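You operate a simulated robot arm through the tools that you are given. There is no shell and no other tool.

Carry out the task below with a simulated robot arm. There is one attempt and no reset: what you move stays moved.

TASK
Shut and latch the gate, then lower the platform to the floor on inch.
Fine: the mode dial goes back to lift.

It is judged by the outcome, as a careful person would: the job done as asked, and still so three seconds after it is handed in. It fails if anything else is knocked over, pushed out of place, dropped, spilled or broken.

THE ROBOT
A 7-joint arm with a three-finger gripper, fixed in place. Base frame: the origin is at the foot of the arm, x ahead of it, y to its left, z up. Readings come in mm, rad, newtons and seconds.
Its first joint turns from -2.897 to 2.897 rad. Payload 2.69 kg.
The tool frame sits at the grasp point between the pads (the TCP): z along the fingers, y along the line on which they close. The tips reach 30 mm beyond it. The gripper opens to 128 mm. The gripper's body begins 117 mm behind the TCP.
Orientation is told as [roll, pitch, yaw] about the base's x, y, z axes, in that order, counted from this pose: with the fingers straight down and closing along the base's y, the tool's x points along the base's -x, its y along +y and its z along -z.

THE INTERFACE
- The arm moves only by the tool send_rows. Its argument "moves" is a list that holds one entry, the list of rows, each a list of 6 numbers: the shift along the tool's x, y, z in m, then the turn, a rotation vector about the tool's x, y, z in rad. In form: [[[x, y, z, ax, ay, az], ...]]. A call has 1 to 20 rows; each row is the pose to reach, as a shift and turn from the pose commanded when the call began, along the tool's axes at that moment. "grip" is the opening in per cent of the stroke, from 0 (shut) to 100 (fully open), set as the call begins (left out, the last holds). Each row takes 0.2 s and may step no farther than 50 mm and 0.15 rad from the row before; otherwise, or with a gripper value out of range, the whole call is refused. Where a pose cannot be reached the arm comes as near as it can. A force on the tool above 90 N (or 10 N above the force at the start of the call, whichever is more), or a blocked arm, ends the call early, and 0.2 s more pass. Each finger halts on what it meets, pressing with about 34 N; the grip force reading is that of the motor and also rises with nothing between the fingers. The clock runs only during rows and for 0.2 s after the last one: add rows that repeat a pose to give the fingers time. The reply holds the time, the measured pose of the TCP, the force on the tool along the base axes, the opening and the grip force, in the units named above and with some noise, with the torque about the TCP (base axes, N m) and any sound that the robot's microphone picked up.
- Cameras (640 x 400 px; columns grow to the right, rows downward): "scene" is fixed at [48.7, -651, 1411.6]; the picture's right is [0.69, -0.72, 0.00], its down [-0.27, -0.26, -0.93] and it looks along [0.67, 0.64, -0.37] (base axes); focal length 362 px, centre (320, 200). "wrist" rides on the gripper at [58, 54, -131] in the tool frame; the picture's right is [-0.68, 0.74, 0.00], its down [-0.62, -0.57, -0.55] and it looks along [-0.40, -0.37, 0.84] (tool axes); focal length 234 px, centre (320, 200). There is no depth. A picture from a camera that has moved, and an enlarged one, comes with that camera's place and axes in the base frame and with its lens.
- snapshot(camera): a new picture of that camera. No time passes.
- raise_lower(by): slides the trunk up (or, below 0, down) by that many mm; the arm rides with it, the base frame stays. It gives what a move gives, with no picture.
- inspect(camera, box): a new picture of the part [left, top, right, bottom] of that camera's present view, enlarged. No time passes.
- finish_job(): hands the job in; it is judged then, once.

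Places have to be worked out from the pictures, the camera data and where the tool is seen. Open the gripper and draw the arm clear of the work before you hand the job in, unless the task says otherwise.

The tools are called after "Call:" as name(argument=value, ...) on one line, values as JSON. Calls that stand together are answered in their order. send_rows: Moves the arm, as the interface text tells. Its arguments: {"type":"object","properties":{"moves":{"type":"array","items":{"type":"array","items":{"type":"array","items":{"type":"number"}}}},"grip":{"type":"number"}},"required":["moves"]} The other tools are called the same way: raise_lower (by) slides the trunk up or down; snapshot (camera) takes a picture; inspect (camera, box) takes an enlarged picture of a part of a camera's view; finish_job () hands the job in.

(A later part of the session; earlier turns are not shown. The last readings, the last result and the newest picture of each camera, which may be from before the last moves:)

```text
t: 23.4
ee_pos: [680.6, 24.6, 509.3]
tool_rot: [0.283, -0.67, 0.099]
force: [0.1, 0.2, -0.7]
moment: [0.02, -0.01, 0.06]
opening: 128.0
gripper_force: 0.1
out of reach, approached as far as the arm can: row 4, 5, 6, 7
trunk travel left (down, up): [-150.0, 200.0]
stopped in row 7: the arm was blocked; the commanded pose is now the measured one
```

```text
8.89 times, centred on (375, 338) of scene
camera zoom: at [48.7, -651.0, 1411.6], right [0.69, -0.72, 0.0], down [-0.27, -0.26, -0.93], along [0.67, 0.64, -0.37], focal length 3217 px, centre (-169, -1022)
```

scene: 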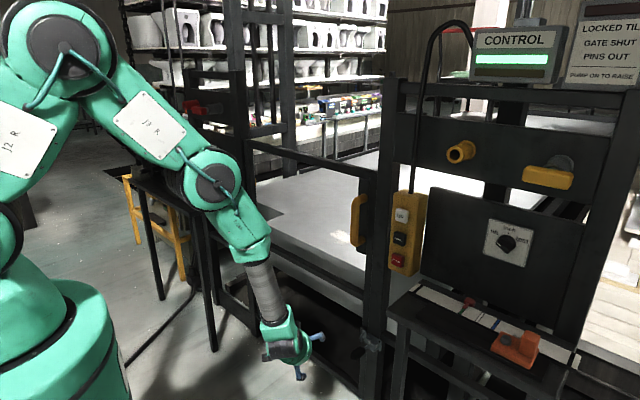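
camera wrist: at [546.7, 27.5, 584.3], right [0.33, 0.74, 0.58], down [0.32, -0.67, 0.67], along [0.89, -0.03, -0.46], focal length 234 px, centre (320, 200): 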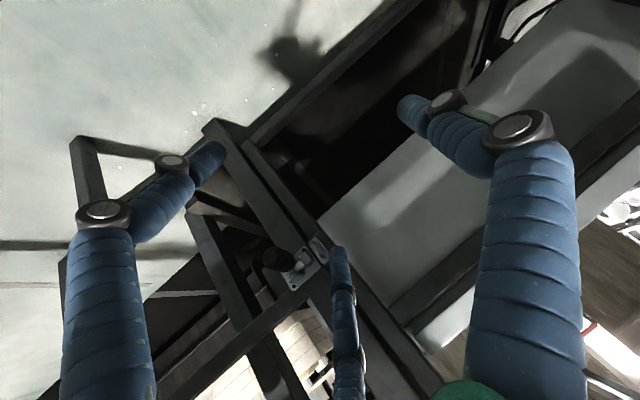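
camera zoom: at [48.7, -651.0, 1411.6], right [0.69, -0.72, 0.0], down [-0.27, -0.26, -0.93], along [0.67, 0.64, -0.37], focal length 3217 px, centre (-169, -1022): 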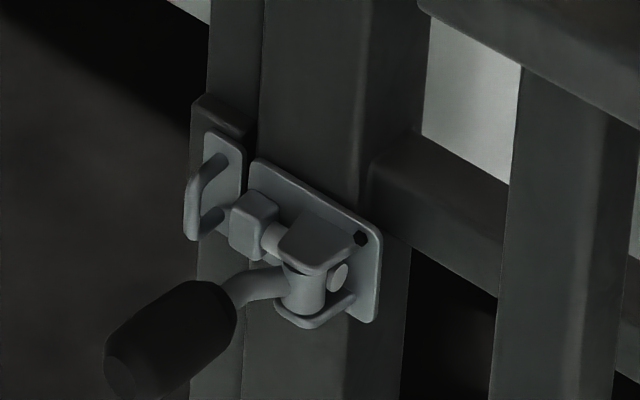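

The lever pivots on a vertical hub at about (900, −97, 461), its knob end is at (809, −73, 463), and the bolt block at (908, −64, 461) has to slide +y into the staple. I want the forearm flatter so the tool can tilt forward, so I'll lower the trunk with the gripper in open space.

Call:
raise_lower(by=-150)

Call:
snapshot(camera="scene")

```text
t: 25.1
ee_pos: [682.6, 25.6, 361.2]
tool_rot: [0.284, -0.671, 0.1]
force: [0.4, 0.5, -0.5]
moment: [0.0, 0.0, 0.03]
opening: 128.2
gripper_force: 0.1
trunk travel left (down, up): [0.0, 350.0]
```

```text
taken
```

scene: 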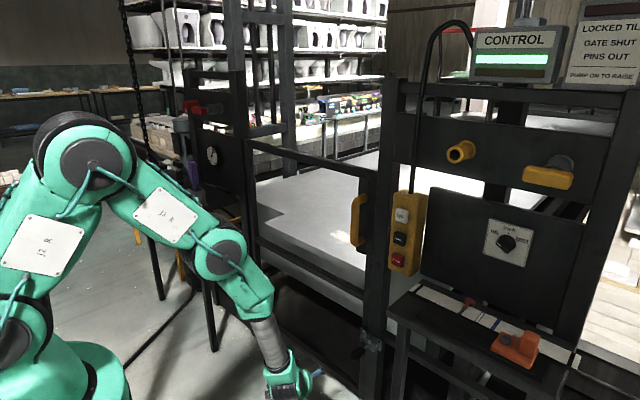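

Now I raise the tool to about z 480, close the fingers and straighten the orientation to a clean forward tilt (pitch ≈ −0.67, no roll or yaw).

Call:
send_rows(moves=[[[-0.02, 0, -0.024, 0.086, -0.003, 0.019], [-0.039, 0, -0.047, 0.172, -0.0055, 0.039], [-0.059, 0, -0.071, 0.258, -0.008, 0.058], [-0.078, -0.0005, -0.0947, 0.3445, -0.011, 0.0776], [-0.078, -0.0005, -0.0947, 0.3445, -0.011, 0.0776]]], grip=0)

Call:
snapshot(camera="wrist")

Call:
snapshot(camera="scene")

```text
t: 26.3
ee_pos: [691.3, -8.5, 463.2]
tool_rot: [0.067, -0.666, 0.018]
force: [-0.7, 0.7, 0.1]
moment: [0.0, 0.02, 0.0]
opening: 1.8
gripper_force: 31.9
out of reach, approached as far as the arm can: row 4, 5
trunk travel left (down, up): [0.0, 350.0]
```

```text
taken
camera wrist: at [561.4, 34.9, 533.0], right [0.49, 0.74, 0.46], down [0.18, -0.6, 0.78], along [0.85, -0.3, -0.43], focal length 234 px, centre (320, 200)
```

wrist: 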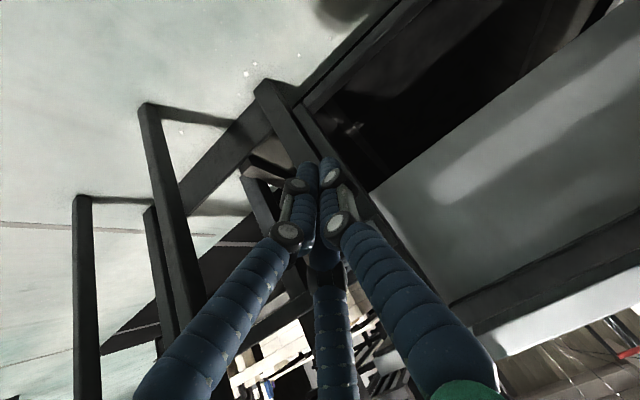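

```text
taken
```

scene: 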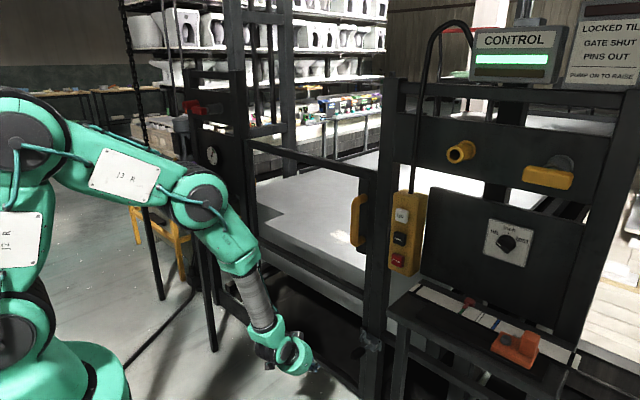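

The tool is at about (691, −8, 463), tilted forward. I'll bring the closed fingertips beside the knob on its +y side, at about x 820, y −10, without touching it.

Call:
send_rows(moves=[[[-0.035, -0.0027, 0.0245, 0, 0, 0], [-0.07, -0.0054, 0.049, 0, 0, 0], [-0.1056, -0.0081, 0.0737, 0, 0, 0], [-0.1056, -0.0081, 0.0737, 0, 0, 0]]])

Call:
snapshot(camera="wrist")

Call:
inspect(camera="scene", box=[280, 280, 440, 380])

```text
t: 27.3
ee_pos: [821.5, -8.6, 467.8]
tool_rot: [0.066, -0.666, 0.016]
force: [0.4, 0.2, -0.6]
moment: [0.01, -0.04, -0.01]
opening: 2.1
gripper_force: 31.7
trunk travel left (down, up): [0.0, 350.0]
```

```text
taken
camera wrist: at [690.9, 35.0, 538.5], right [0.49, 0.74, 0.46], down [0.18, -0.6, 0.78], along [0.85, -0.3, -0.43], focal length 234 px, centre (320, 200)
```

wrist: 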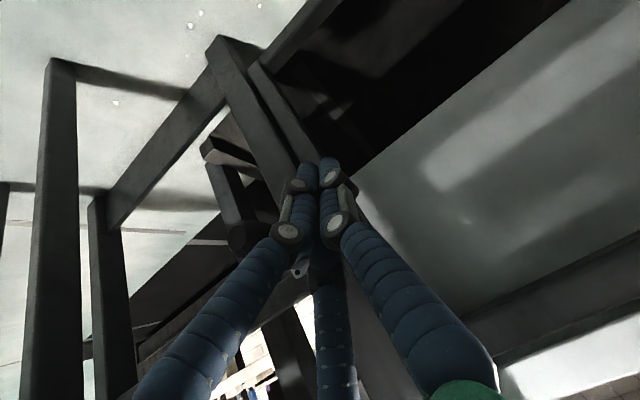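

```text
4.00 times, centred on (360, 330) of scene
camera zoom: at [48.7, -651.0, 1411.6], right [0.69, -0.72, 0.0], down [-0.27, -0.26, -0.93], along [0.67, 0.64, -0.37], focal length 1448 px, centre (160, -320)
```

zoom: 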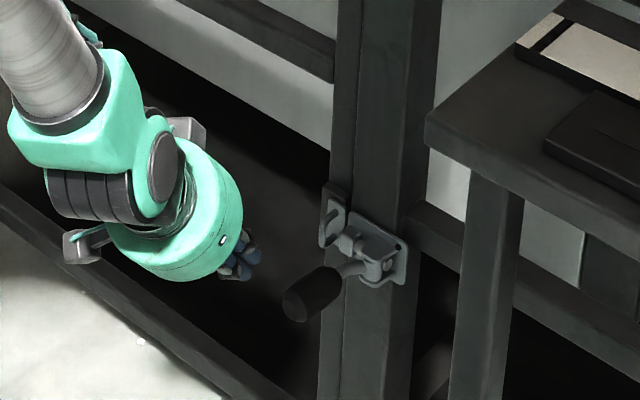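

The knob is just to the −y side of the fist. I'll push gently toward −y in small steps to see which way the lever throws.

Call:
send_rows(moves=[[[0, -0.015, -0.001, 0, 0, 0], [0, -0.028, -0.002, 0, 0, 0], [0, -0.034, -0.0026, 0, 0, 0], [0, -0.039, -0.003, 0, 0, 0], [0, -0.044, -0.0034, 0, 0, 0]]])

Call:
inspect(camera="scene", box=[280, 280, 440, 380])

```text
t: 28.5
ee_pos: [821.4, -50.8, 469.7]
tool_rot: [0.066, -0.668, 0.02]
force: [0.7, -1.6, -0.1]
moment: [0.01, 0.01, -0.01]
opening: 2.2
gripper_force: 31.4
trunk travel left (down, up): [0.0, 350.0]
```

```text
4.00 times, centred on (360, 330) of scene
camera zoom: at [48.7, -651.0, 1411.6], right [0.69, -0.72, 0.0], down [-0.27, -0.26, -0.93], along [0.67, 0.64, -0.37], focal length 1448 px, centre (160, -320)
```

zoom: 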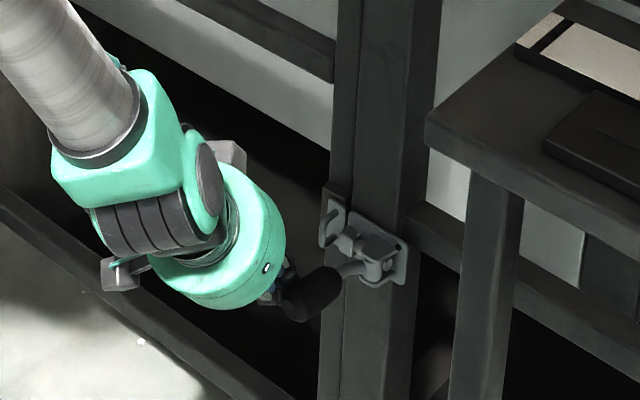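

The fist is just touching or about to touch, and the lever hasn't moved. I continue a bit further.

Call:
send_rows(moves=[[[0, -0.005, -0.0004, 0, 0, 0], [0, -0.01, -0.0008, 0, 0, 0], [0, -0.015, -0.0012, 0, 0, 0]]])

Call:
inspect(camera="scene", box=[280, 280, 440, 380])

Call:
snapshot(camera="wrist")

```text
t: 29.3
ee_pos: [822.4, -65.4, 470.1]
tool_rot: [0.065, -0.667, 0.019]
force: [-3.6, 2.1, 1.1]
moment: [0.0, -0.01, 0.01]
opening: 2.0
gripper_force: 31.4
trunk travel left (down, up): [0.0, 350.0]
```

```text
4.00 times, centred on (360, 330) of scene
camera zoom: at [48.7, -651.0, 1411.6], right [0.69, -0.72, 0.0], down [-0.27, -0.26, -0.93], along [0.67, 0.64, -0.37], focal length 1448 px, centre (160, -320)
```

zoom: 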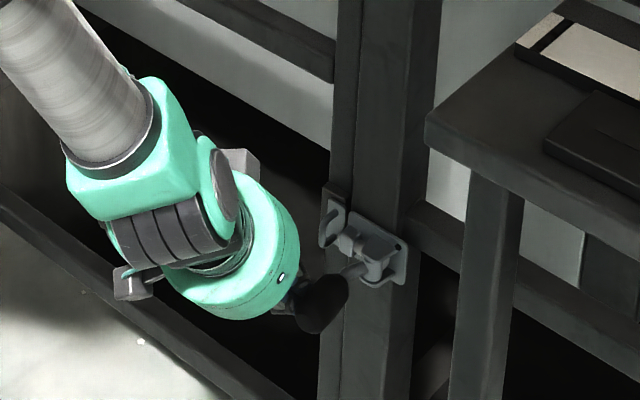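

```text
taken
camera wrist: at [691.8, -23.0, 538.7], right [0.49, 0.74, 0.46], down [0.18, -0.6, 0.78], along [0.85, -0.3, -0.43], focal length 234 px, centre (320, 200)
```

wrist: 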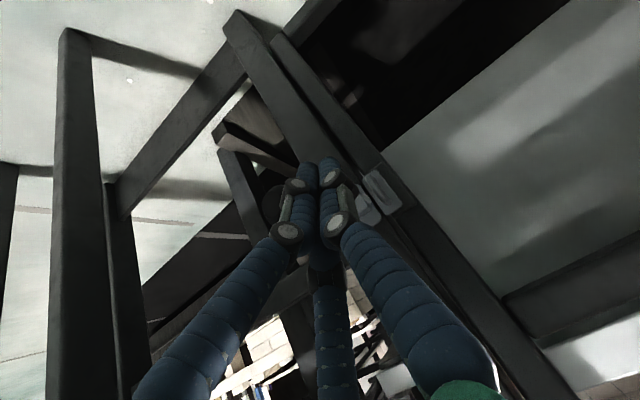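

The lever is swinging toward −y with only a few newtons. I'll follow its arc further and then check the bolt.

Call:
send_rows(moves=[[[0.0016, -0.0062, -0.0017, 0, 0, 0], [0.0033, -0.0123, -0.0034, 0, 0, 0], [0.005, -0.0185, -0.0052, 0, 0, 0], [0.0066, -0.0246, -0.0069, 0, 0, 0]]])

Call:
inspect(camera="scene", box=[330, 310, 410, 360])

```text
t: 30.3
ee_pos: [814.2, -92.3, 467.3]
tool_rot: [0.067, -0.667, 0.02]
force: [-0.6, 1.1, -0.4]
moment: [0.02, 0.0, -0.02]
opening: 2.2
gripper_force: 31.3
trunk travel left (down, up): [0.0, 350.0]
```

```text
8.00 times, centred on (370, 335) of scene
camera zoom: at [48.7, -651.0, 1411.6], right [0.69, -0.72, 0.0], down [-0.27, -0.26, -0.93], along [0.67, 0.64, -0.37], focal length 2896 px, centre (-80, -880)
```

zoom: 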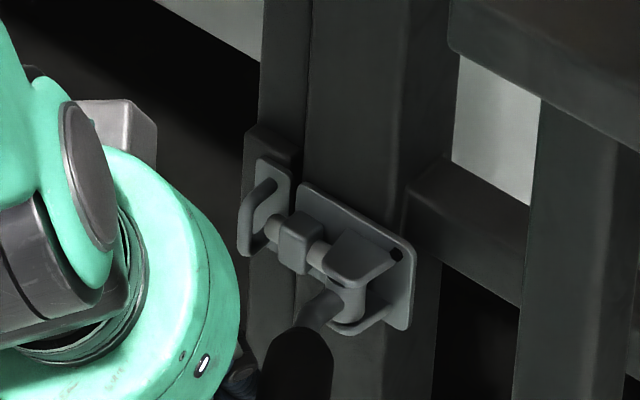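

The bolt rod is now sliding through its guide into the staple. I'll carry on along the lever's arc in short steps, watching for a click or a stop.

Call:
send_rows(moves=[[[-0.0003, -0.007, -0.0003, 0, 0, 0], [-0.0006, -0.014, -0.0005, 0, 0, 0], [-0.001, -0.0213, -0.0007, 0, 0, 0], [-0.0013, -0.0286, -0.001, 0, 0, 0]]])

Call:
inspect(camera="scene", box=[330, 310, 410, 360])

Call:
inspect(camera="scene", box=[240, 240, 480, 390])

```text
t: 31.3
ee_pos: [817.0, -119.1, 468.7]
tool_rot: [0.067, -0.666, 0.02]
force: [0.6, -0.4, -0.4]
moment: [-0.03, -0.01, 0.0]
opening: 2.3
gripper_force: 31.6
trunk travel left (down, up): [0.0, 350.0]
```

```text
8.00 times, centred on (370, 335) of scene
camera zoom: at [48.7, -651.0, 1411.6], right [0.69, -0.72, 0.0], down [-0.27, -0.26, -0.93], along [0.67, 0.64, -0.37], focal length 2896 px, centre (-80, -880)
```

zoom: 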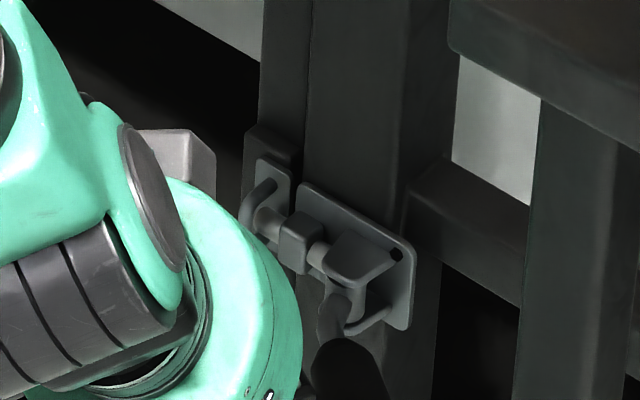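

```text
2.67 times, centred on (360, 315) of scene
camera zoom: at [48.7, -651.0, 1411.6], right [0.69, -0.72, 0.0], down [-0.27, -0.26, -0.93], along [0.67, 0.64, -0.37], focal length 965 px, centre (213, -107)
```

zoom: 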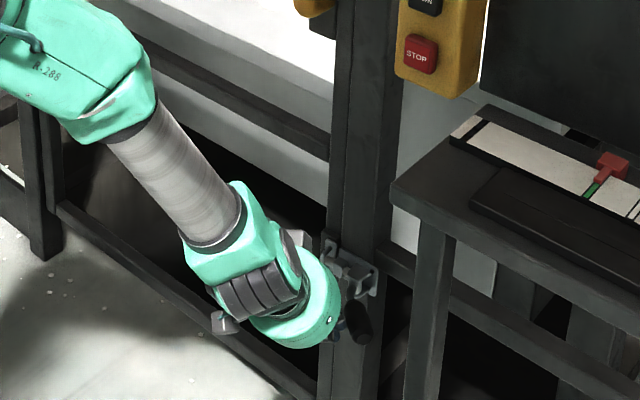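

The bolt is entering the staple, and the lever is still free with no end stop felt yet. I continue a bit more along the arc, since the gripper is still well clear of the shelf leg.

Call:
send_rows(moves=[[[-0.0025, -0.007, 0.0015, 0, 0, 0], [-0.005, -0.0141, 0.003, 0, 0, 0], [-0.0075, -0.0212, 0.0045, 0, 0, 0], [-0.0099, -0.0282, 0.0059, 0, 0, 0]]])

Call:
inspect(camera="scene", box=[330, 310, 410, 360])

Call:
snapshot(camera="scene")

Call:
snapshot(camera="wrist")

```text
t: 32.3
ee_pos: [829.2, -147.5, 468.9]
tool_rot: [0.068, -0.669, 0.018]
force: [0.0, -0.2, -0.4]
moment: [0.01, 0.0, 0.01]
opening: 2.0
gripper_force: 30.9
trunk travel left (down, up): [0.0, 350.0]
```

```text
8.00 times, centred on (370, 335) of scene
camera zoom: at [48.7, -651.0, 1411.6], right [0.69, -0.72, 0.0], down [-0.27, -0.26, -0.93], along [0.67, 0.64, -0.37], focal length 2896 px, centre (-80, -880)
```

zoom: 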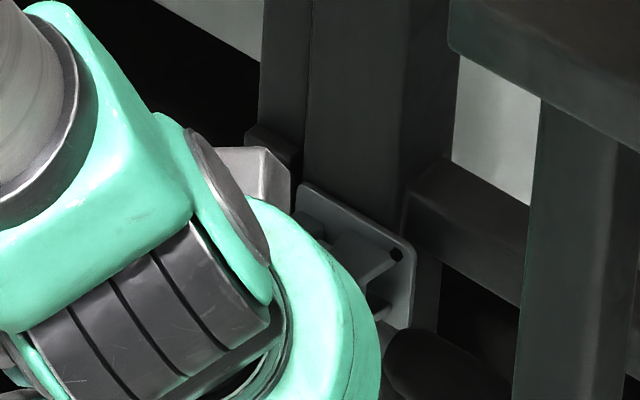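

```text
taken
```

scene: 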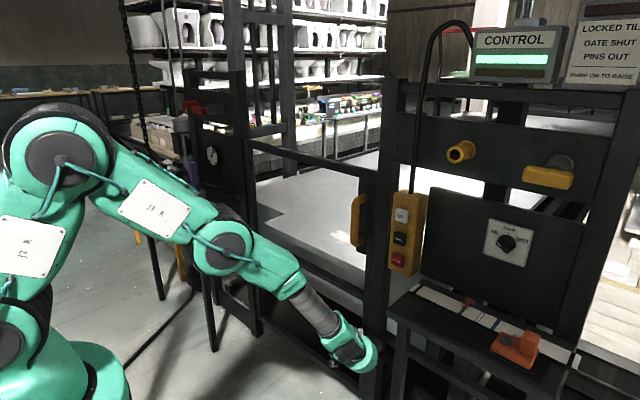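

```text
taken
camera wrist: at [698.7, -103.8, 538.5], right [0.49, 0.74, 0.46], down [0.18, -0.6, 0.78], along [0.85, -0.3, -0.43], focal length 234 px, centre (320, 200)
```

wrist: 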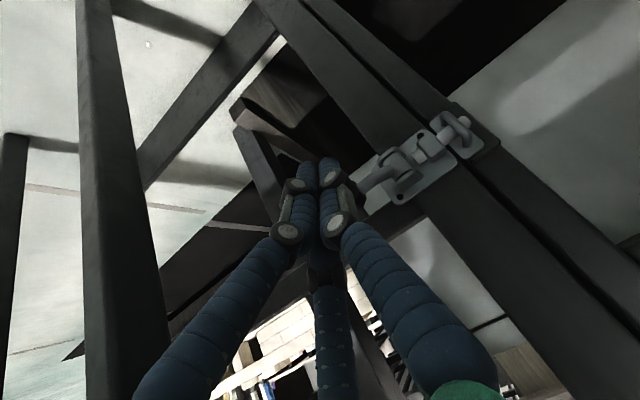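

The wrist view shows the bolt at the staple, so I zoom in on that and on the sign lamp.

Call:
inspect(camera="wrist", box=[340, 90, 520, 215])

Call:
inspect(camera="scene", box=[460, 0, 640, 100])

```text
3.20 times, centred on (430, 152) of wrist
camera zoom: at [698.7, -103.8, 538.5], right [0.49, 0.74, 0.46], down [0.18, -0.6, 0.78], along [0.85, -0.3, -0.43], focal length 749 px, centre (-32, 352)
```

zoom: 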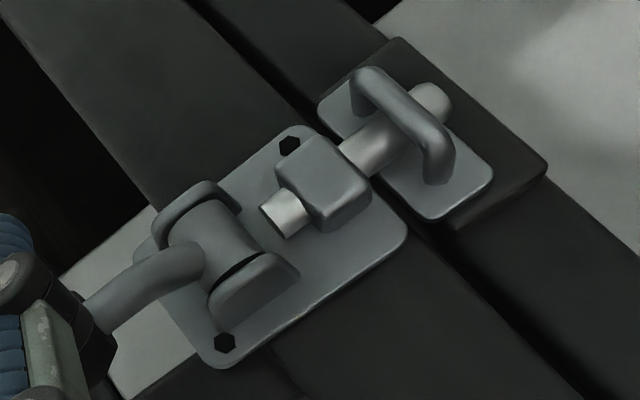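

```text
3.56 times, centred on (550, 50) of scene
camera zoom: at [48.7, -651.0, 1411.6], right [0.69, -0.72, 0.0], down [-0.27, -0.26, -0.93], along [0.67, 0.64, -0.37], focal length 1287 px, centre (-498, 733)
```

zoom: 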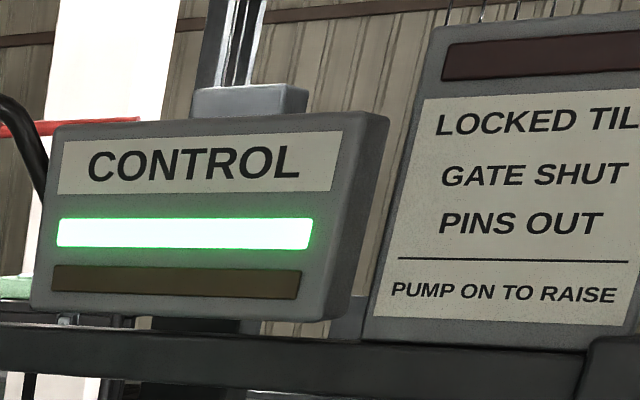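

The bolt is fully through the staple and the "LOCKED" lamp has gone dark, so the gate is latched and the pins count as out already. I'll give the lever one more small nudge to be sure it's at the end of its throw.

Call:
send_rows(moves=[[[-0.0026, -0.004, 0.0018, 0, 0, 0], [-0.0052, -0.008, 0.0036, 0, 0, 0], [-0.0077, -0.0115, 0.0053, 0, 0, 0]]])

Call:
snapshot(camera="wrist")

Call:
inspect(camera="wrist", box=[340, 90, 520, 215])

```text
t: 33.1
ee_pos: [837.9, -157.4, 469.0]
tool_rot: [0.068, -0.666, 0.018]
force: [0.0, -0.3, -0.8]
moment: [0.01, -0.02, 0.01]
opening: 2.0
gripper_force: 30.8
trunk travel left (down, up): [0.0, 350.0]
```

```text
taken
camera wrist: at [708.2, -115.5, 538.7], right [0.49, 0.74, 0.46], down [0.18, -0.6, 0.78], along [0.85, -0.3, -0.43], focal length 234 px, centre (320, 200)
```

wrist: 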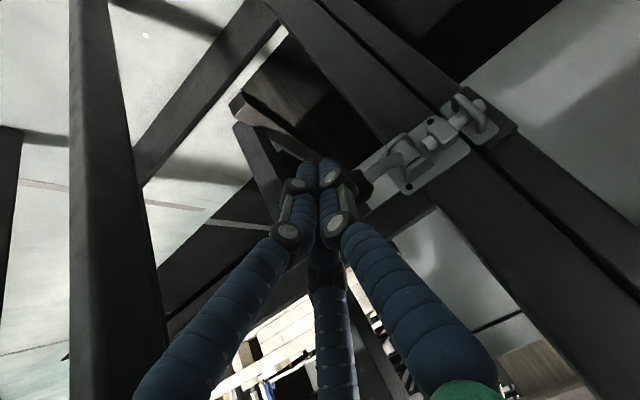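

```text
3.20 times, centred on (430, 152) of wrist
camera zoom: at [708.2, -115.5, 538.7], right [0.49, 0.74, 0.46], down [0.18, -0.6, 0.78], along [0.85, -0.3, -0.43], focal length 749 px, centre (-32, 352)
```

zoom: 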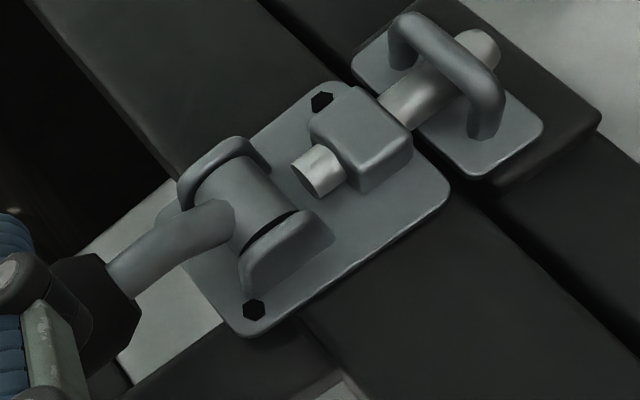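

The bolt hasn't moved further: it's through the staple with the lever over, and there's no force on it. I'll back the fist away toward +y, then −x, then up, and check that the latch stays thrown.

Call:
send_rows(moves=[[[-0.0003, 0.025, 0.002, 0, 0, 0], [-0.0005, 0.045, 0.0035, 0, 0, 0], [0.031, 0.0472, -0.0211, 0, 0, 0], [0.0623, 0.0493, -0.0457, 0, 0, 0], [0.0936, 0.0515, -0.0703, 0, 0, 0], [0.125, 0.0537, -0.0949, 0, 0, 0], [0.0978, 0.0561, -0.1295, 0, 0, 0], [0.0705, 0.0585, -0.164, 0, 0, 0], [0.0433, 0.0609, -0.1986, 0, 0, 0], [0.016, 0.0633, -0.2331, 0, 0, 0], [-0.0113, 0.0657, -0.2677, 0, 0, 0], [-0.0385, 0.0681, -0.3023, 0, 0, 0], [-0.0658, 0.0705, -0.3368, 0, 0, 0], [-0.093, 0.0729, -0.3714, 0, 0, 0]]])

Call:
snapshot(camera="scene")

Call:
inspect(camera="scene", box=[330, 310, 410, 360])

Call:
snapshot(camera="wrist")

```text
t: 36.1
ee_pos: [679.7, -114.2, 821.7]
tool_rot: [0.069, -0.666, 0.018]
force: [0.7, -0.6, 0.5]
moment: [0.02, -0.03, 0.02]
opening: 2.2
gripper_force: 31.2
trunk travel left (down, up): [0.0, 350.0]
```

```text
taken
```

scene: 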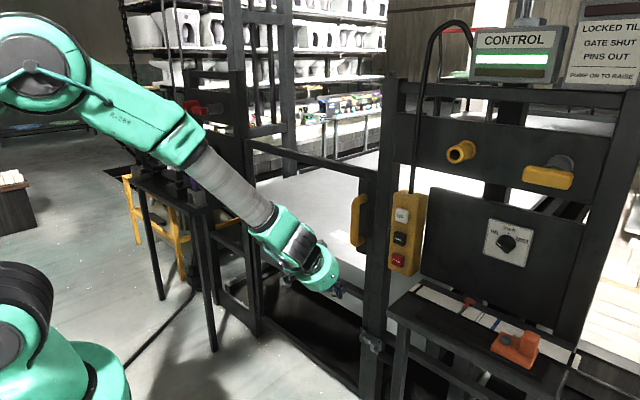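

```text
8.00 times, centred on (370, 335) of scene
camera zoom: at [48.7, -651.0, 1411.6], right [0.69, -0.72, 0.0], down [-0.27, -0.26, -0.93], along [0.67, 0.64, -0.37], focal length 2896 px, centre (-80, -880)
```

zoom: 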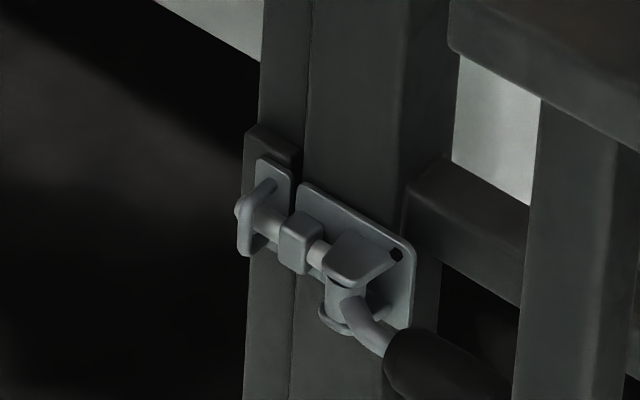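

```text
taken
camera wrist: at [549.5, -72.1, 891.3], right [0.49, 0.74, 0.46], down [0.18, -0.6, 0.78], along [0.85, -0.3, -0.43], focal length 234 px, centre (320, 200)
```

wrist: 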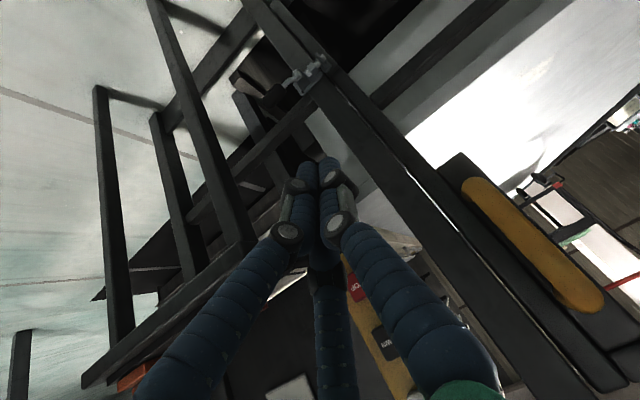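

The latch stays thrown and the lever lies right over. Now I'll move the tool up in front of the control panel and pitch it to point straight at the panel (+x), so I can see the dial and the pendant.

Call:
send_rows(moves=[[[-0.0122, -0.0249, -0.0248, 0.0116, -0.129, -0.0033], [-0.0244, -0.0499, -0.0496, 0.0231, -0.2586, -0.0066], [-0.0366, -0.0748, -0.0744, 0.0347, -0.3879, -0.0099], [-0.0489, -0.0998, -0.0992, 0.0463, -0.5171, -0.0131], [-0.0611, -0.1247, -0.124, 0.0579, -0.6464, -0.0164], [-0.0733, -0.1497, -0.1488, 0.0694, -0.7757, -0.0197], [-0.0855, -0.1746, -0.1736, 0.081, -0.905, -0.023]]])

Call:
snapshot(camera="wrist")

Call:
snapshot(camera="scene")

```text
t: 37.7
ee_pos: [648.4, -300.0, 1002.1]
tool_rot: [-2.412, -1.566, 2.412]
force: [-0.5, -0.1, 1.1]
moment: [0.04, 0.02, -0.04]
opening: 2.2
gripper_force: 31.3
trunk travel left (down, up): [0.0, 350.0]
```

```text
taken
camera wrist: at [517.9, -245.9, 943.0], right [0.0, 0.74, 0.67], down [-0.55, -0.56, 0.62], along [0.83, -0.37, 0.41], focal length 234 px, centre (320, 200)
```

wrist: 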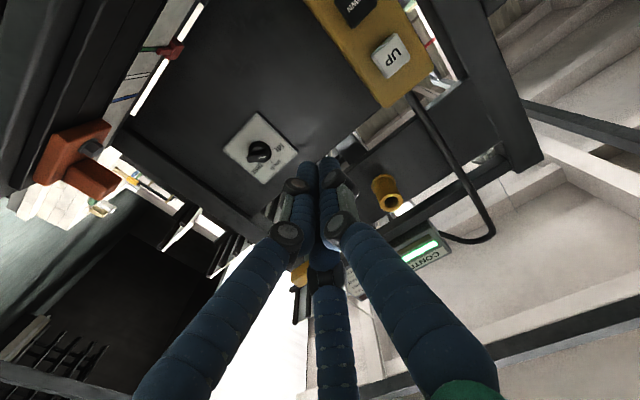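

```text
taken
```

scene: 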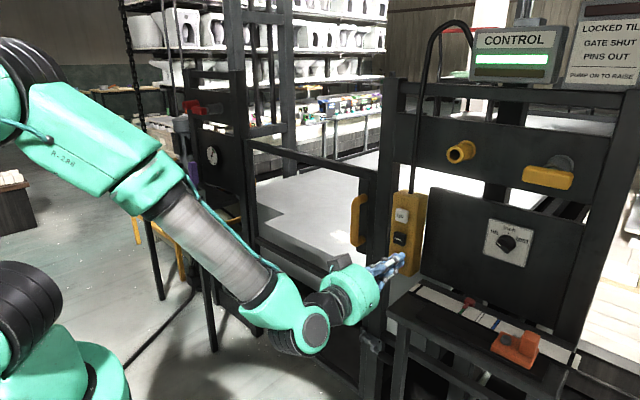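

The tool now points straight at the panel, and both the dial and the pendant are visible. I'll zoom in on each to pin down positions.

Call:
inspect(camera="wrist", box=[210, 100, 310, 190])

Call:
inspect(camera="scene", box=[470, 210, 550, 275])

Call:
inspect(camera="wrist", box=[310, 0, 470, 120])

Call:
inspect(camera="scene", box=[370, 180, 450, 290])

```text
4.44 times, centred on (260, 145) of wrist
camera zoom: at [517.9, -245.9, 943.0], right [0.0, 0.74, 0.67], down [-0.55, -0.56, 0.62], along [0.83, -0.37, 0.41], focal length 1041 px, centre (587, 444)
```

zoom: 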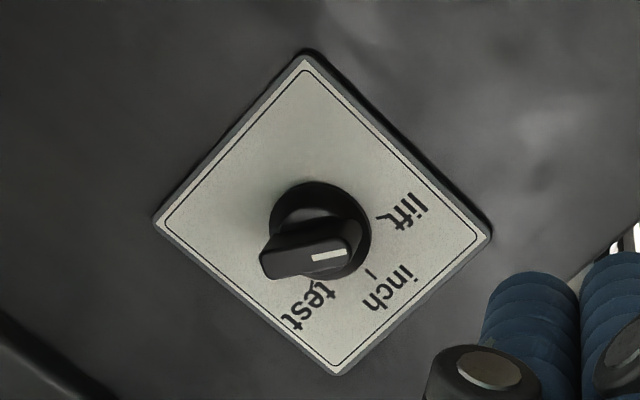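

```text
6.15 times, centred on (510, 242) of scene
camera zoom: at [48.7, -651.0, 1411.6], right [0.69, -0.72, 0.0], down [-0.27, -0.26, -0.93], along [0.67, 0.64, -0.37], focal length 2227 px, centre (-849, -62)
```

zoom: 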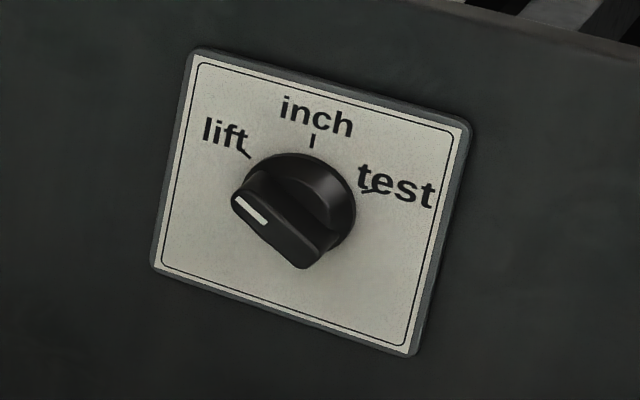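

```text
3.33 times, centred on (390, 60) of wrist
camera zoom: at [517.9, -245.9, 943.0], right [0.0, 0.74, 0.67], down [-0.55, -0.56, 0.62], along [0.83, -0.37, 0.41], focal length 781 px, centre (87, 667)
```

zoom: 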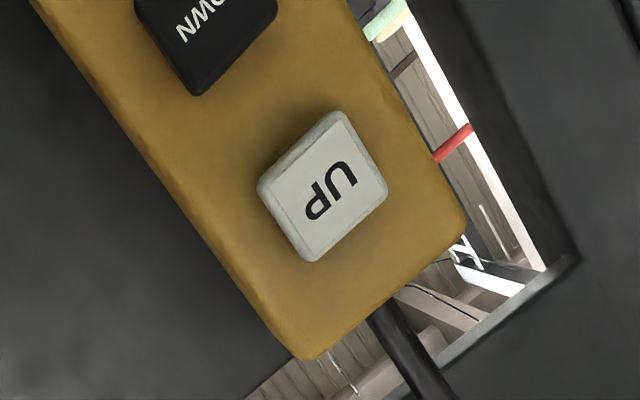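

```text
3.64 times, centred on (410, 235) of scene
camera zoom: at [48.7, -651.0, 1411.6], right [0.69, -0.72, 0.0], down [-0.27, -0.26, -0.93], along [0.67, 0.64, -0.37], focal length 1316 px, centre (-7, 73)
```

zoom: 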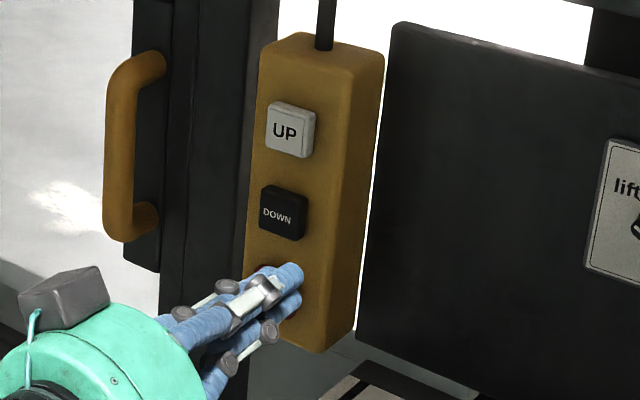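

I've worked out the panel layout:

- **Panel:** the plane is at x≈928.
- **Dial:** centred at y≈−439, z≈990. Its wing stands out to x≈894 and points at "lift", about 56° left of up.
- **Inch:** straight up, so the turn is about +0.97 rad around the tool axis.

I'll line up in front of the dial with the fingers half open and pre-rolled −0.97 rad so they close across the wing.

Call:
send_rows(moves=[[[0.003, -0.035, 0, 0, 0, -0.14], [0.006, -0.07, 0, 0, 0, -0.28], [0.009, -0.105, 0, 0, 0, -0.42], [0.012, -0.139, 0, 0, 0, -0.56], [0.012, -0.139, 0.045, 0, 0, -0.7], [0.012, -0.139, 0.09, 0, 0, -0.84], [0.012, -0.139, 0.135, 0, 0, -0.977], [0.012, -0.139, 0.16, 0, 0, -0.977]]], grip=50)

Call:
snapshot(camera="wrist")

Call:
inspect(camera="scene", box=[420, 180, 580, 300])

Call:
snapshot(camera="scene")

```text
t: 39.5
ee_pos: [857.9, -507.4, 1054.8]
tool_rot: [-1.481, -0.649, 1.57]
force: [-0.2, 0.7, -1.2]
moment: [0.01, -0.16, 0.01]
opening: 63.8
gripper_force: 0.2
out of reach, approached as far as the arm can: row 4, 5, 6, 7, 8
trunk travel left (down, up): [0.0, 350.0]
```

```text
taken
camera wrist: at [722.3, -528.6, 987.0], right [-0.06, 0.98, -0.18], down [-0.49, 0.12, 0.86], along [0.87, 0.14, 0.48], focal length 234 px, centre (320, 200)
```

wrist: 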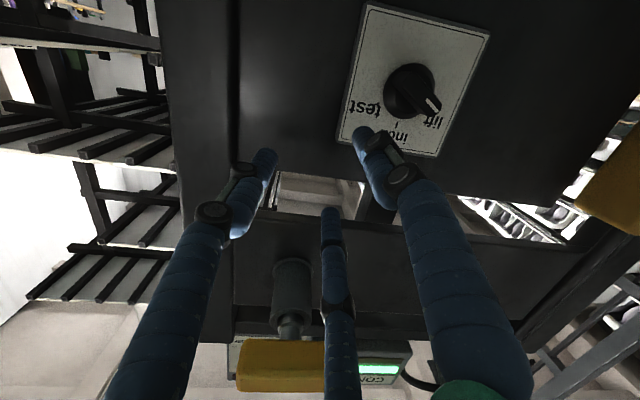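

```text
3.33 times, centred on (500, 240) of scene
camera zoom: at [48.7, -651.0, 1411.6], right [0.69, -0.72, 0.0], down [-0.27, -0.26, -0.93], along [0.67, 0.64, -0.37], focal length 1206 px, centre (-280, 67)
```

zoom: 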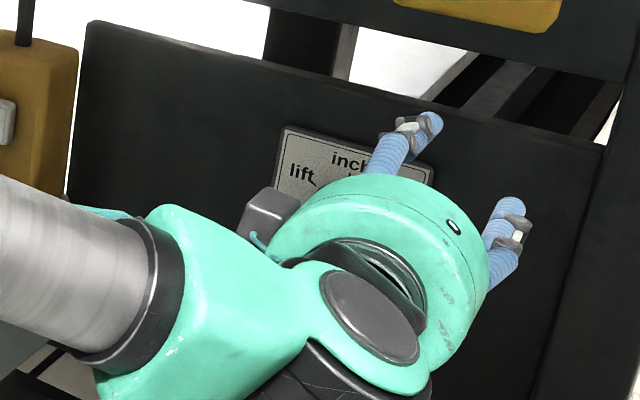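

```text
taken
```

scene: 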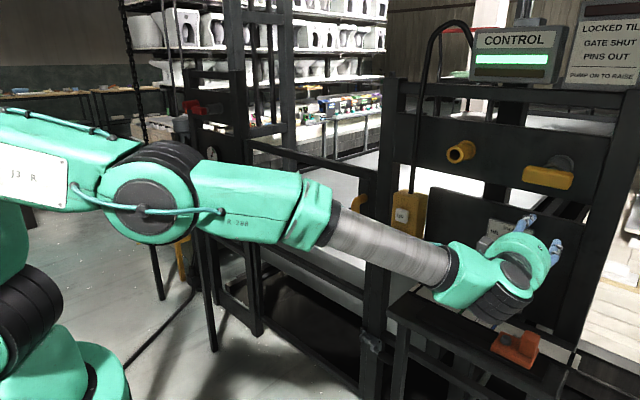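

The roll hit a reach limit and the arm drifted to (858, −507, 1055). Nothing was touched. I'll back straight out, undo the roll, and try a different grip orientation.

Call:
send_rows(moves=[[[0, 0.005, -0.04, 0, 0, 0], [-0.002, 0.02, -0.075, 0.0119, -0.0059, 0.1316], [-0.0041, 0.0362, -0.0897, 0.0238, -0.0118, 0.2632], [-0.0062, 0.0523, -0.1049, 0.0357, -0.0177, 0.3948], [-0.0082, 0.0685, -0.12, 0.0476, -0.0237, 0.5264], [-0.0103, 0.0812, -0.13, 0.0595, -0.0296, 0.658], [-0.0124, 0.0941, -0.14, 0.0714, -0.0355, 0.7896], [-0.0144, 0.1069, -0.1499, 0.0833, -0.0414, 0.9212], [-0.0144, 0.1069, -0.1499, 0.0833, -0.0414, 0.9212]]])

Call:
snapshot(camera="wrist")

Call:
snapshot(camera="scene")

```text
t: 41.5
ee_pos: [700.4, -439.3, 992.7]
tool_rot: [-2.783, -1.57, 2.781]
force: [-0.7, -1.0, -0.1]
moment: [0.02, 0.0, -0.02]
opening: 63.9
gripper_force: 0.0
out of reach, approached as far as the arm can: row 1
trunk travel left (down, up): [0.0, 350.0]
```

```text
taken
camera wrist: at [568.5, -385.7, 933.5], right [0.0, 0.74, 0.68], down [-0.55, -0.56, 0.62], along [0.83, -0.37, 0.41], focal length 234 px, centre (320, 200)
```

wrist: 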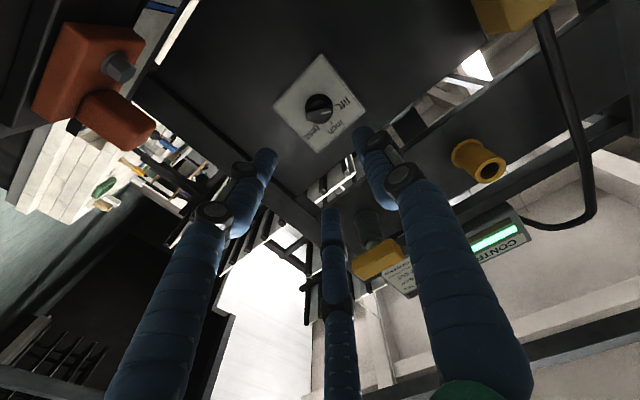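

```text
taken
```

scene: 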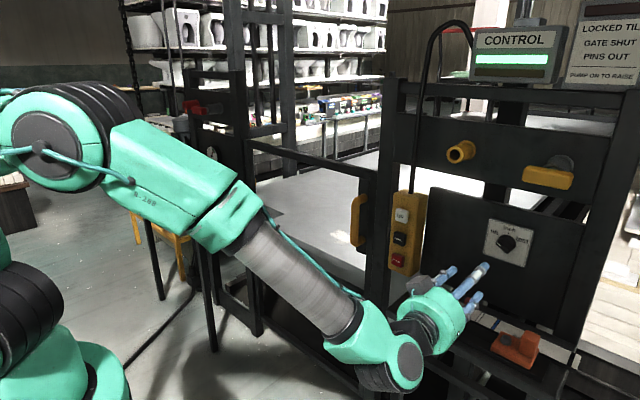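

I'm back at a clean pose at (700, −439, 993), pointing at the panel. I'll test rolling the other way in open space. A grip turned 180° works equally well on the wing, so I'd need about +2.16 rad.

Call:
send_rows(moves=[[[0, 0, 0, 0, 0, 0.144], [0, 0, 0, 0, 0, 0.288], [0, 0, 0, 0, 0, 0.432], [0, 0, 0, 0, 0, 0.576], [0, 0, 0, 0, 0, 0.72], [0, 0, 0, 0, 0, 0.864], [0, 0, 0, 0, 0, 1.008], [0, 0, 0, 0, 0, 1.08]]])

```text
t: 43.3
ee_pos: [698.7, -440.8, 991.4]
tool_rot: [1.573, -0.491, -1.572]
force: [0.6, 0.1, 0.9]
moment: [-0.02, 0.01, 0.03]
opening: 63.9
gripper_force: 0.0
trunk travel left (down, up): [0.0, 350.0]
```

The positive roll works. I continue another +1.08 rad to reach the orientation that lines up with the wing at "lift".

Call:
send_rows(moves=[[[0, 0, 0, 0, 0, 0.144], [0, 0, 0, 0, 0, 0.288], [0, 0, 0, 0, 0, 0.432], [0, 0, 0, 0, 0, 0.576], [0, 0, 0, 0, 0, 0.72], [0, 0, 0, 0, 0, 0.864], [0, 0, 0, 0, 0, 1.008], [0, 0, 0, 0, 0, 1.08]]])

Call:
snapshot(camera="wrist")

Call:
snapshot(camera="scene")

```text
t: 45.1
ee_pos: [697.8, -439.9, 992.6]
tool_rot: [1.571, 0.588, -1.57]
force: [0.0, 0.4, -0.3]
moment: [0.03, -0.01, 0.0]
opening: 63.6
gripper_force: 0.0
trunk travel left (down, up): [0.0, 350.0]
```

```text
taken
camera wrist: at [567.7, -421.3, 1069.7], right [0.0, -0.97, 0.24], down [-0.55, -0.2, -0.81], along [0.84, -0.13, -0.53], focal length 234 px, centre (320, 200)
```

wrist: 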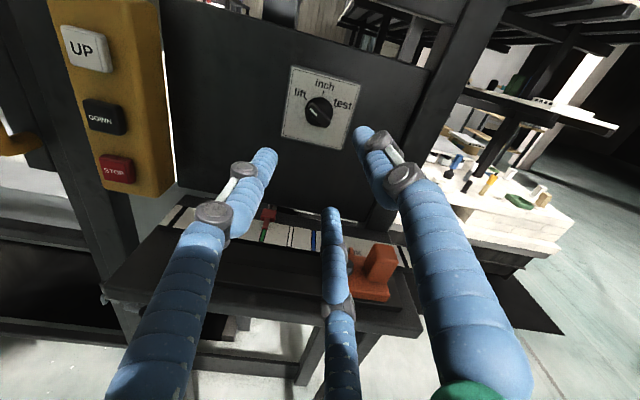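

```text
taken
```

scene: 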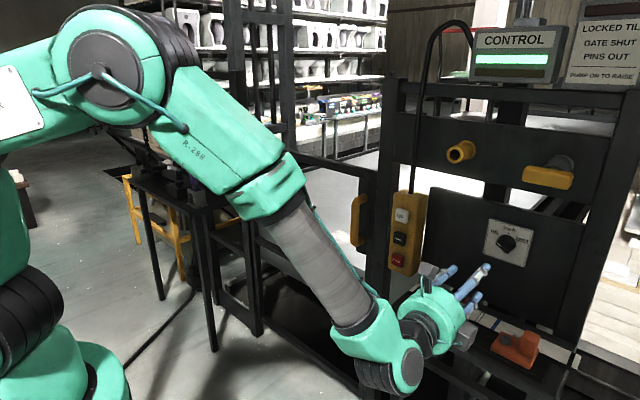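

The view is upright now and the fingers are oriented to straddle the wing. I'll zoom in on the dial to refine its centre before approaching.

Call:
inspect(camera="wrist", box=[270, 55, 370, 155])

Call:
inspect(camera="wrist", box=[150, 190, 430, 320])

Call:
inspect(camera="wrist", box=[30, 0, 190, 200])

```text
4.00 times, centred on (320, 105) of wrist
camera zoom: at [567.7, -421.3, 1069.7], right [0.0, -0.97, 0.24], down [-0.55, -0.2, -0.81], along [0.84, -0.13, -0.53], focal length 937 px, centre (320, 580)
```

zoom: 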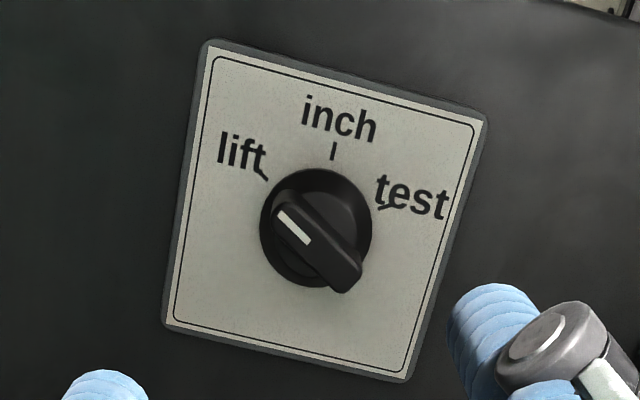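

```text
2.29 times, centred on (290, 255) of wrist
camera zoom: at [567.7, -421.3, 1069.7], right [0.0, -0.97, 0.24], down [-0.55, -0.2, -0.81], along [0.84, -0.13, -0.53], focal length 535 px, centre (389, 74)
```

zoom: 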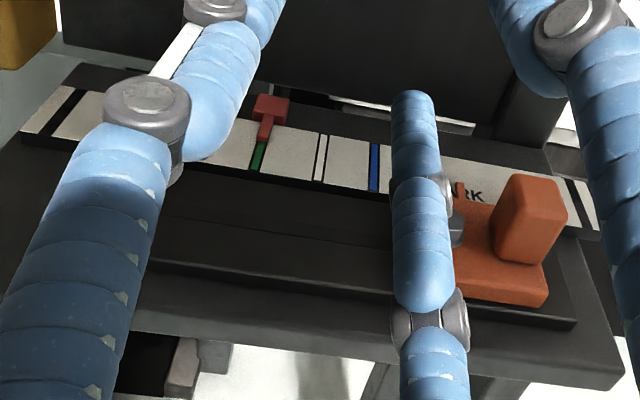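

```text
2.00 times, centred on (110, 100) of wrist
camera zoom: at [567.7, -421.3, 1069.7], right [0.0, -0.97, 0.24], down [-0.55, -0.2, -0.81], along [0.84, -0.13, -0.53], focal length 468 px, centre (740, 400)
```

zoom: 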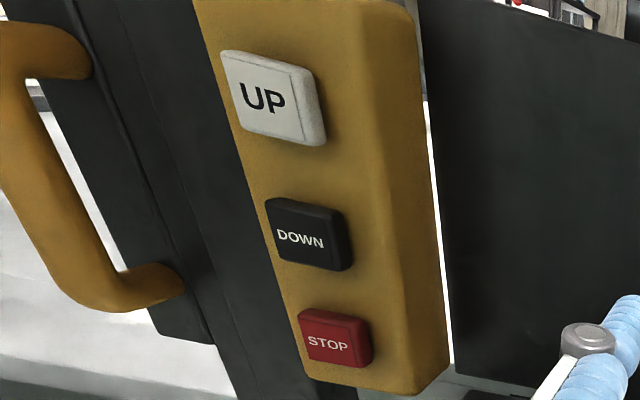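

The ticks put lift at −60°, inch at 0° and test at +60°. The dial centre is (−438.5, 992) and the wing front is at x≈894. I'll advance to x≈850, with the tips just short of the wing, and trim the roll by −0.066.

Call:
send_rows(moves=[[[0.0003, -0.0004, 0.045, 0, 0, -0.03], [0.0006, -0.0009, 0.09, 0, 0, -0.066], [0.0008, -0.0013, 0.125, 0, 0, -0.066], [0.0008, -0.0013, 0.152, 0, 0, -0.066]]])

Call:
snapshot(camera="wrist")

Call:
inspect(camera="scene", box=[400, 170, 580, 300])

```text
t: 46.1
ee_pos: [852.3, -438.2, 989.5]
tool_rot: [1.574, 0.524, -1.571]
force: [-0.7, 0.2, 0.5]
moment: [-0.01, 0.02, -0.03]
opening: 64.1
gripper_force: 0.1
trunk travel left (down, up): [0.0, 350.0]
```

```text
taken
camera wrist: at [720.4, -412.9, 1066.6], right [0.0, -0.95, 0.3], down [-0.55, -0.25, -0.8], along [0.84, -0.17, -0.52], focal length 234 px, centre (320, 200)
```

wrist: 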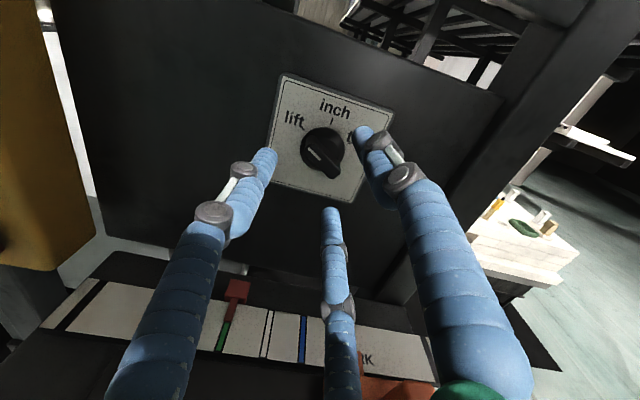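

```text
3.08 times, centred on (490, 235) of scene
camera zoom: at [48.7, -651.0, 1411.6], right [0.69, -0.72, 0.0], down [-0.27, -0.26, -0.93], along [0.67, 0.64, -0.37], focal length 1114 px, centre (-203, 92)
```

zoom: 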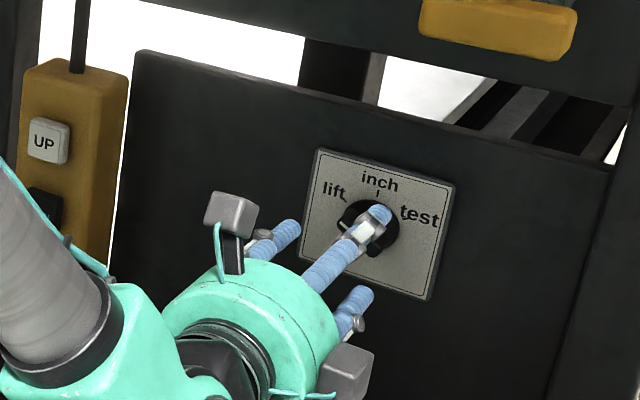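

The alignment looks good. I'll move in another 24 mm so the fingertips overlap the wing, then close on it gently.

Call:
send_rows(moves=[[[0.0005, 0.0008, 0.008, 0, 0, 0], [0.001, 0.0017, 0.016, 0, 0, 0], [0.001, 0.0017, 0.024, 0, 0, 0]]])

Call:
snapshot(camera="wrist")

Call:
inspect(camera="scene", box=[440, 190, 560, 290])

```text
t: 46.9
ee_pos: [875.4, -438.1, 991.4]
tool_rot: [1.572, 0.521, -1.569]
force: [-0.2, -0.2, 0.2]
moment: [-0.01, 0.04, -0.04]
opening: 64.2
gripper_force: 0.1
trunk travel left (down, up): [0.0, 350.0]
```

```text
taken
camera wrist: at [745.0, -414.3, 1068.4], right [0.0, -0.95, 0.3], down [-0.55, -0.25, -0.8], along [0.84, -0.17, -0.52], focal length 234 px, centre (320, 200)
```

wrist: 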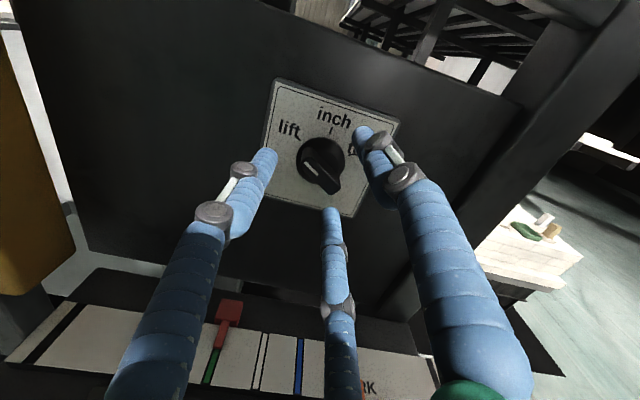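

```text
4.00 times, centred on (500, 240) of scene
camera zoom: at [48.7, -651.0, 1411.6], right [0.69, -0.72, 0.0], down [-0.27, -0.26, -0.93], along [0.67, 0.64, -0.37], focal length 1448 px, centre (-400, 40)
```

zoom: 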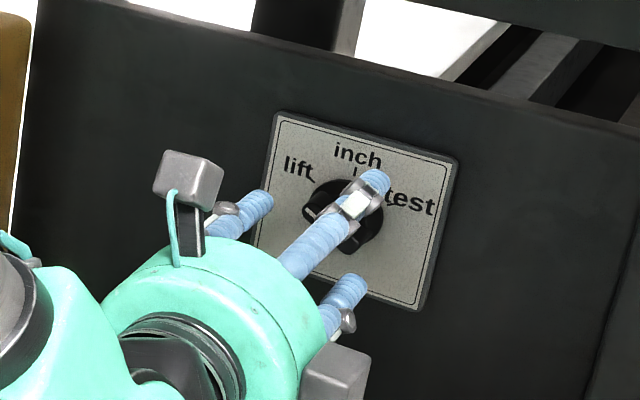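

The dial's wing is inside the finger triangle with no contact force. I'll close on it.

Call:
send_rows(moves=[[[0, 0, 0, 0, 0, 0], [0, 0, 0, 0, 0, 0], [0, 0, 0, 0, 0, 0], [0, 0, 0, 0, 0, 0]]], grip=0)

Call:
snapshot(camera="wrist")

Call:
inspect(camera="scene", box=[440, 190, 560, 290])

```text
t: 47.9
ee_pos: [874.3, -437.9, 986.6]
tool_rot: [1.563, 0.527, -1.574]
force: [-10.7, 13.8, -36.1]
moment: [0.03, 0.95, 0.31]
opening: 22.0
gripper_force: 44.6
trunk travel left (down, up): [0.0, 350.0]
```

```text
taken
camera wrist: at [745.3, -413.4, 1063.0], right [0.0, -0.95, 0.3], down [-0.55, -0.25, -0.79], along [0.83, -0.16, -0.53], focal length 234 px, centre (320, 200)
```

wrist: 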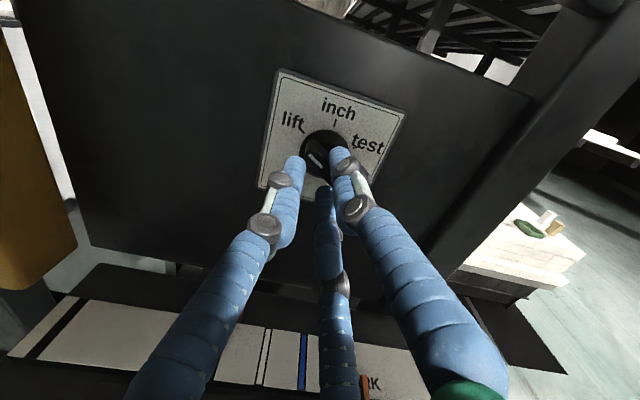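

```text
4.00 times, centred on (500, 240) of scene
camera zoom: at [48.7, -651.0, 1411.6], right [0.69, -0.72, 0.0], down [-0.27, -0.26, -0.93], along [0.67, 0.64, -0.37], focal length 1448 px, centre (-400, 40)
```

zoom: 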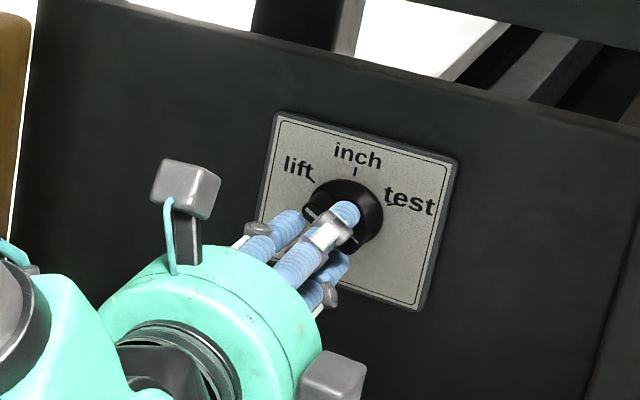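

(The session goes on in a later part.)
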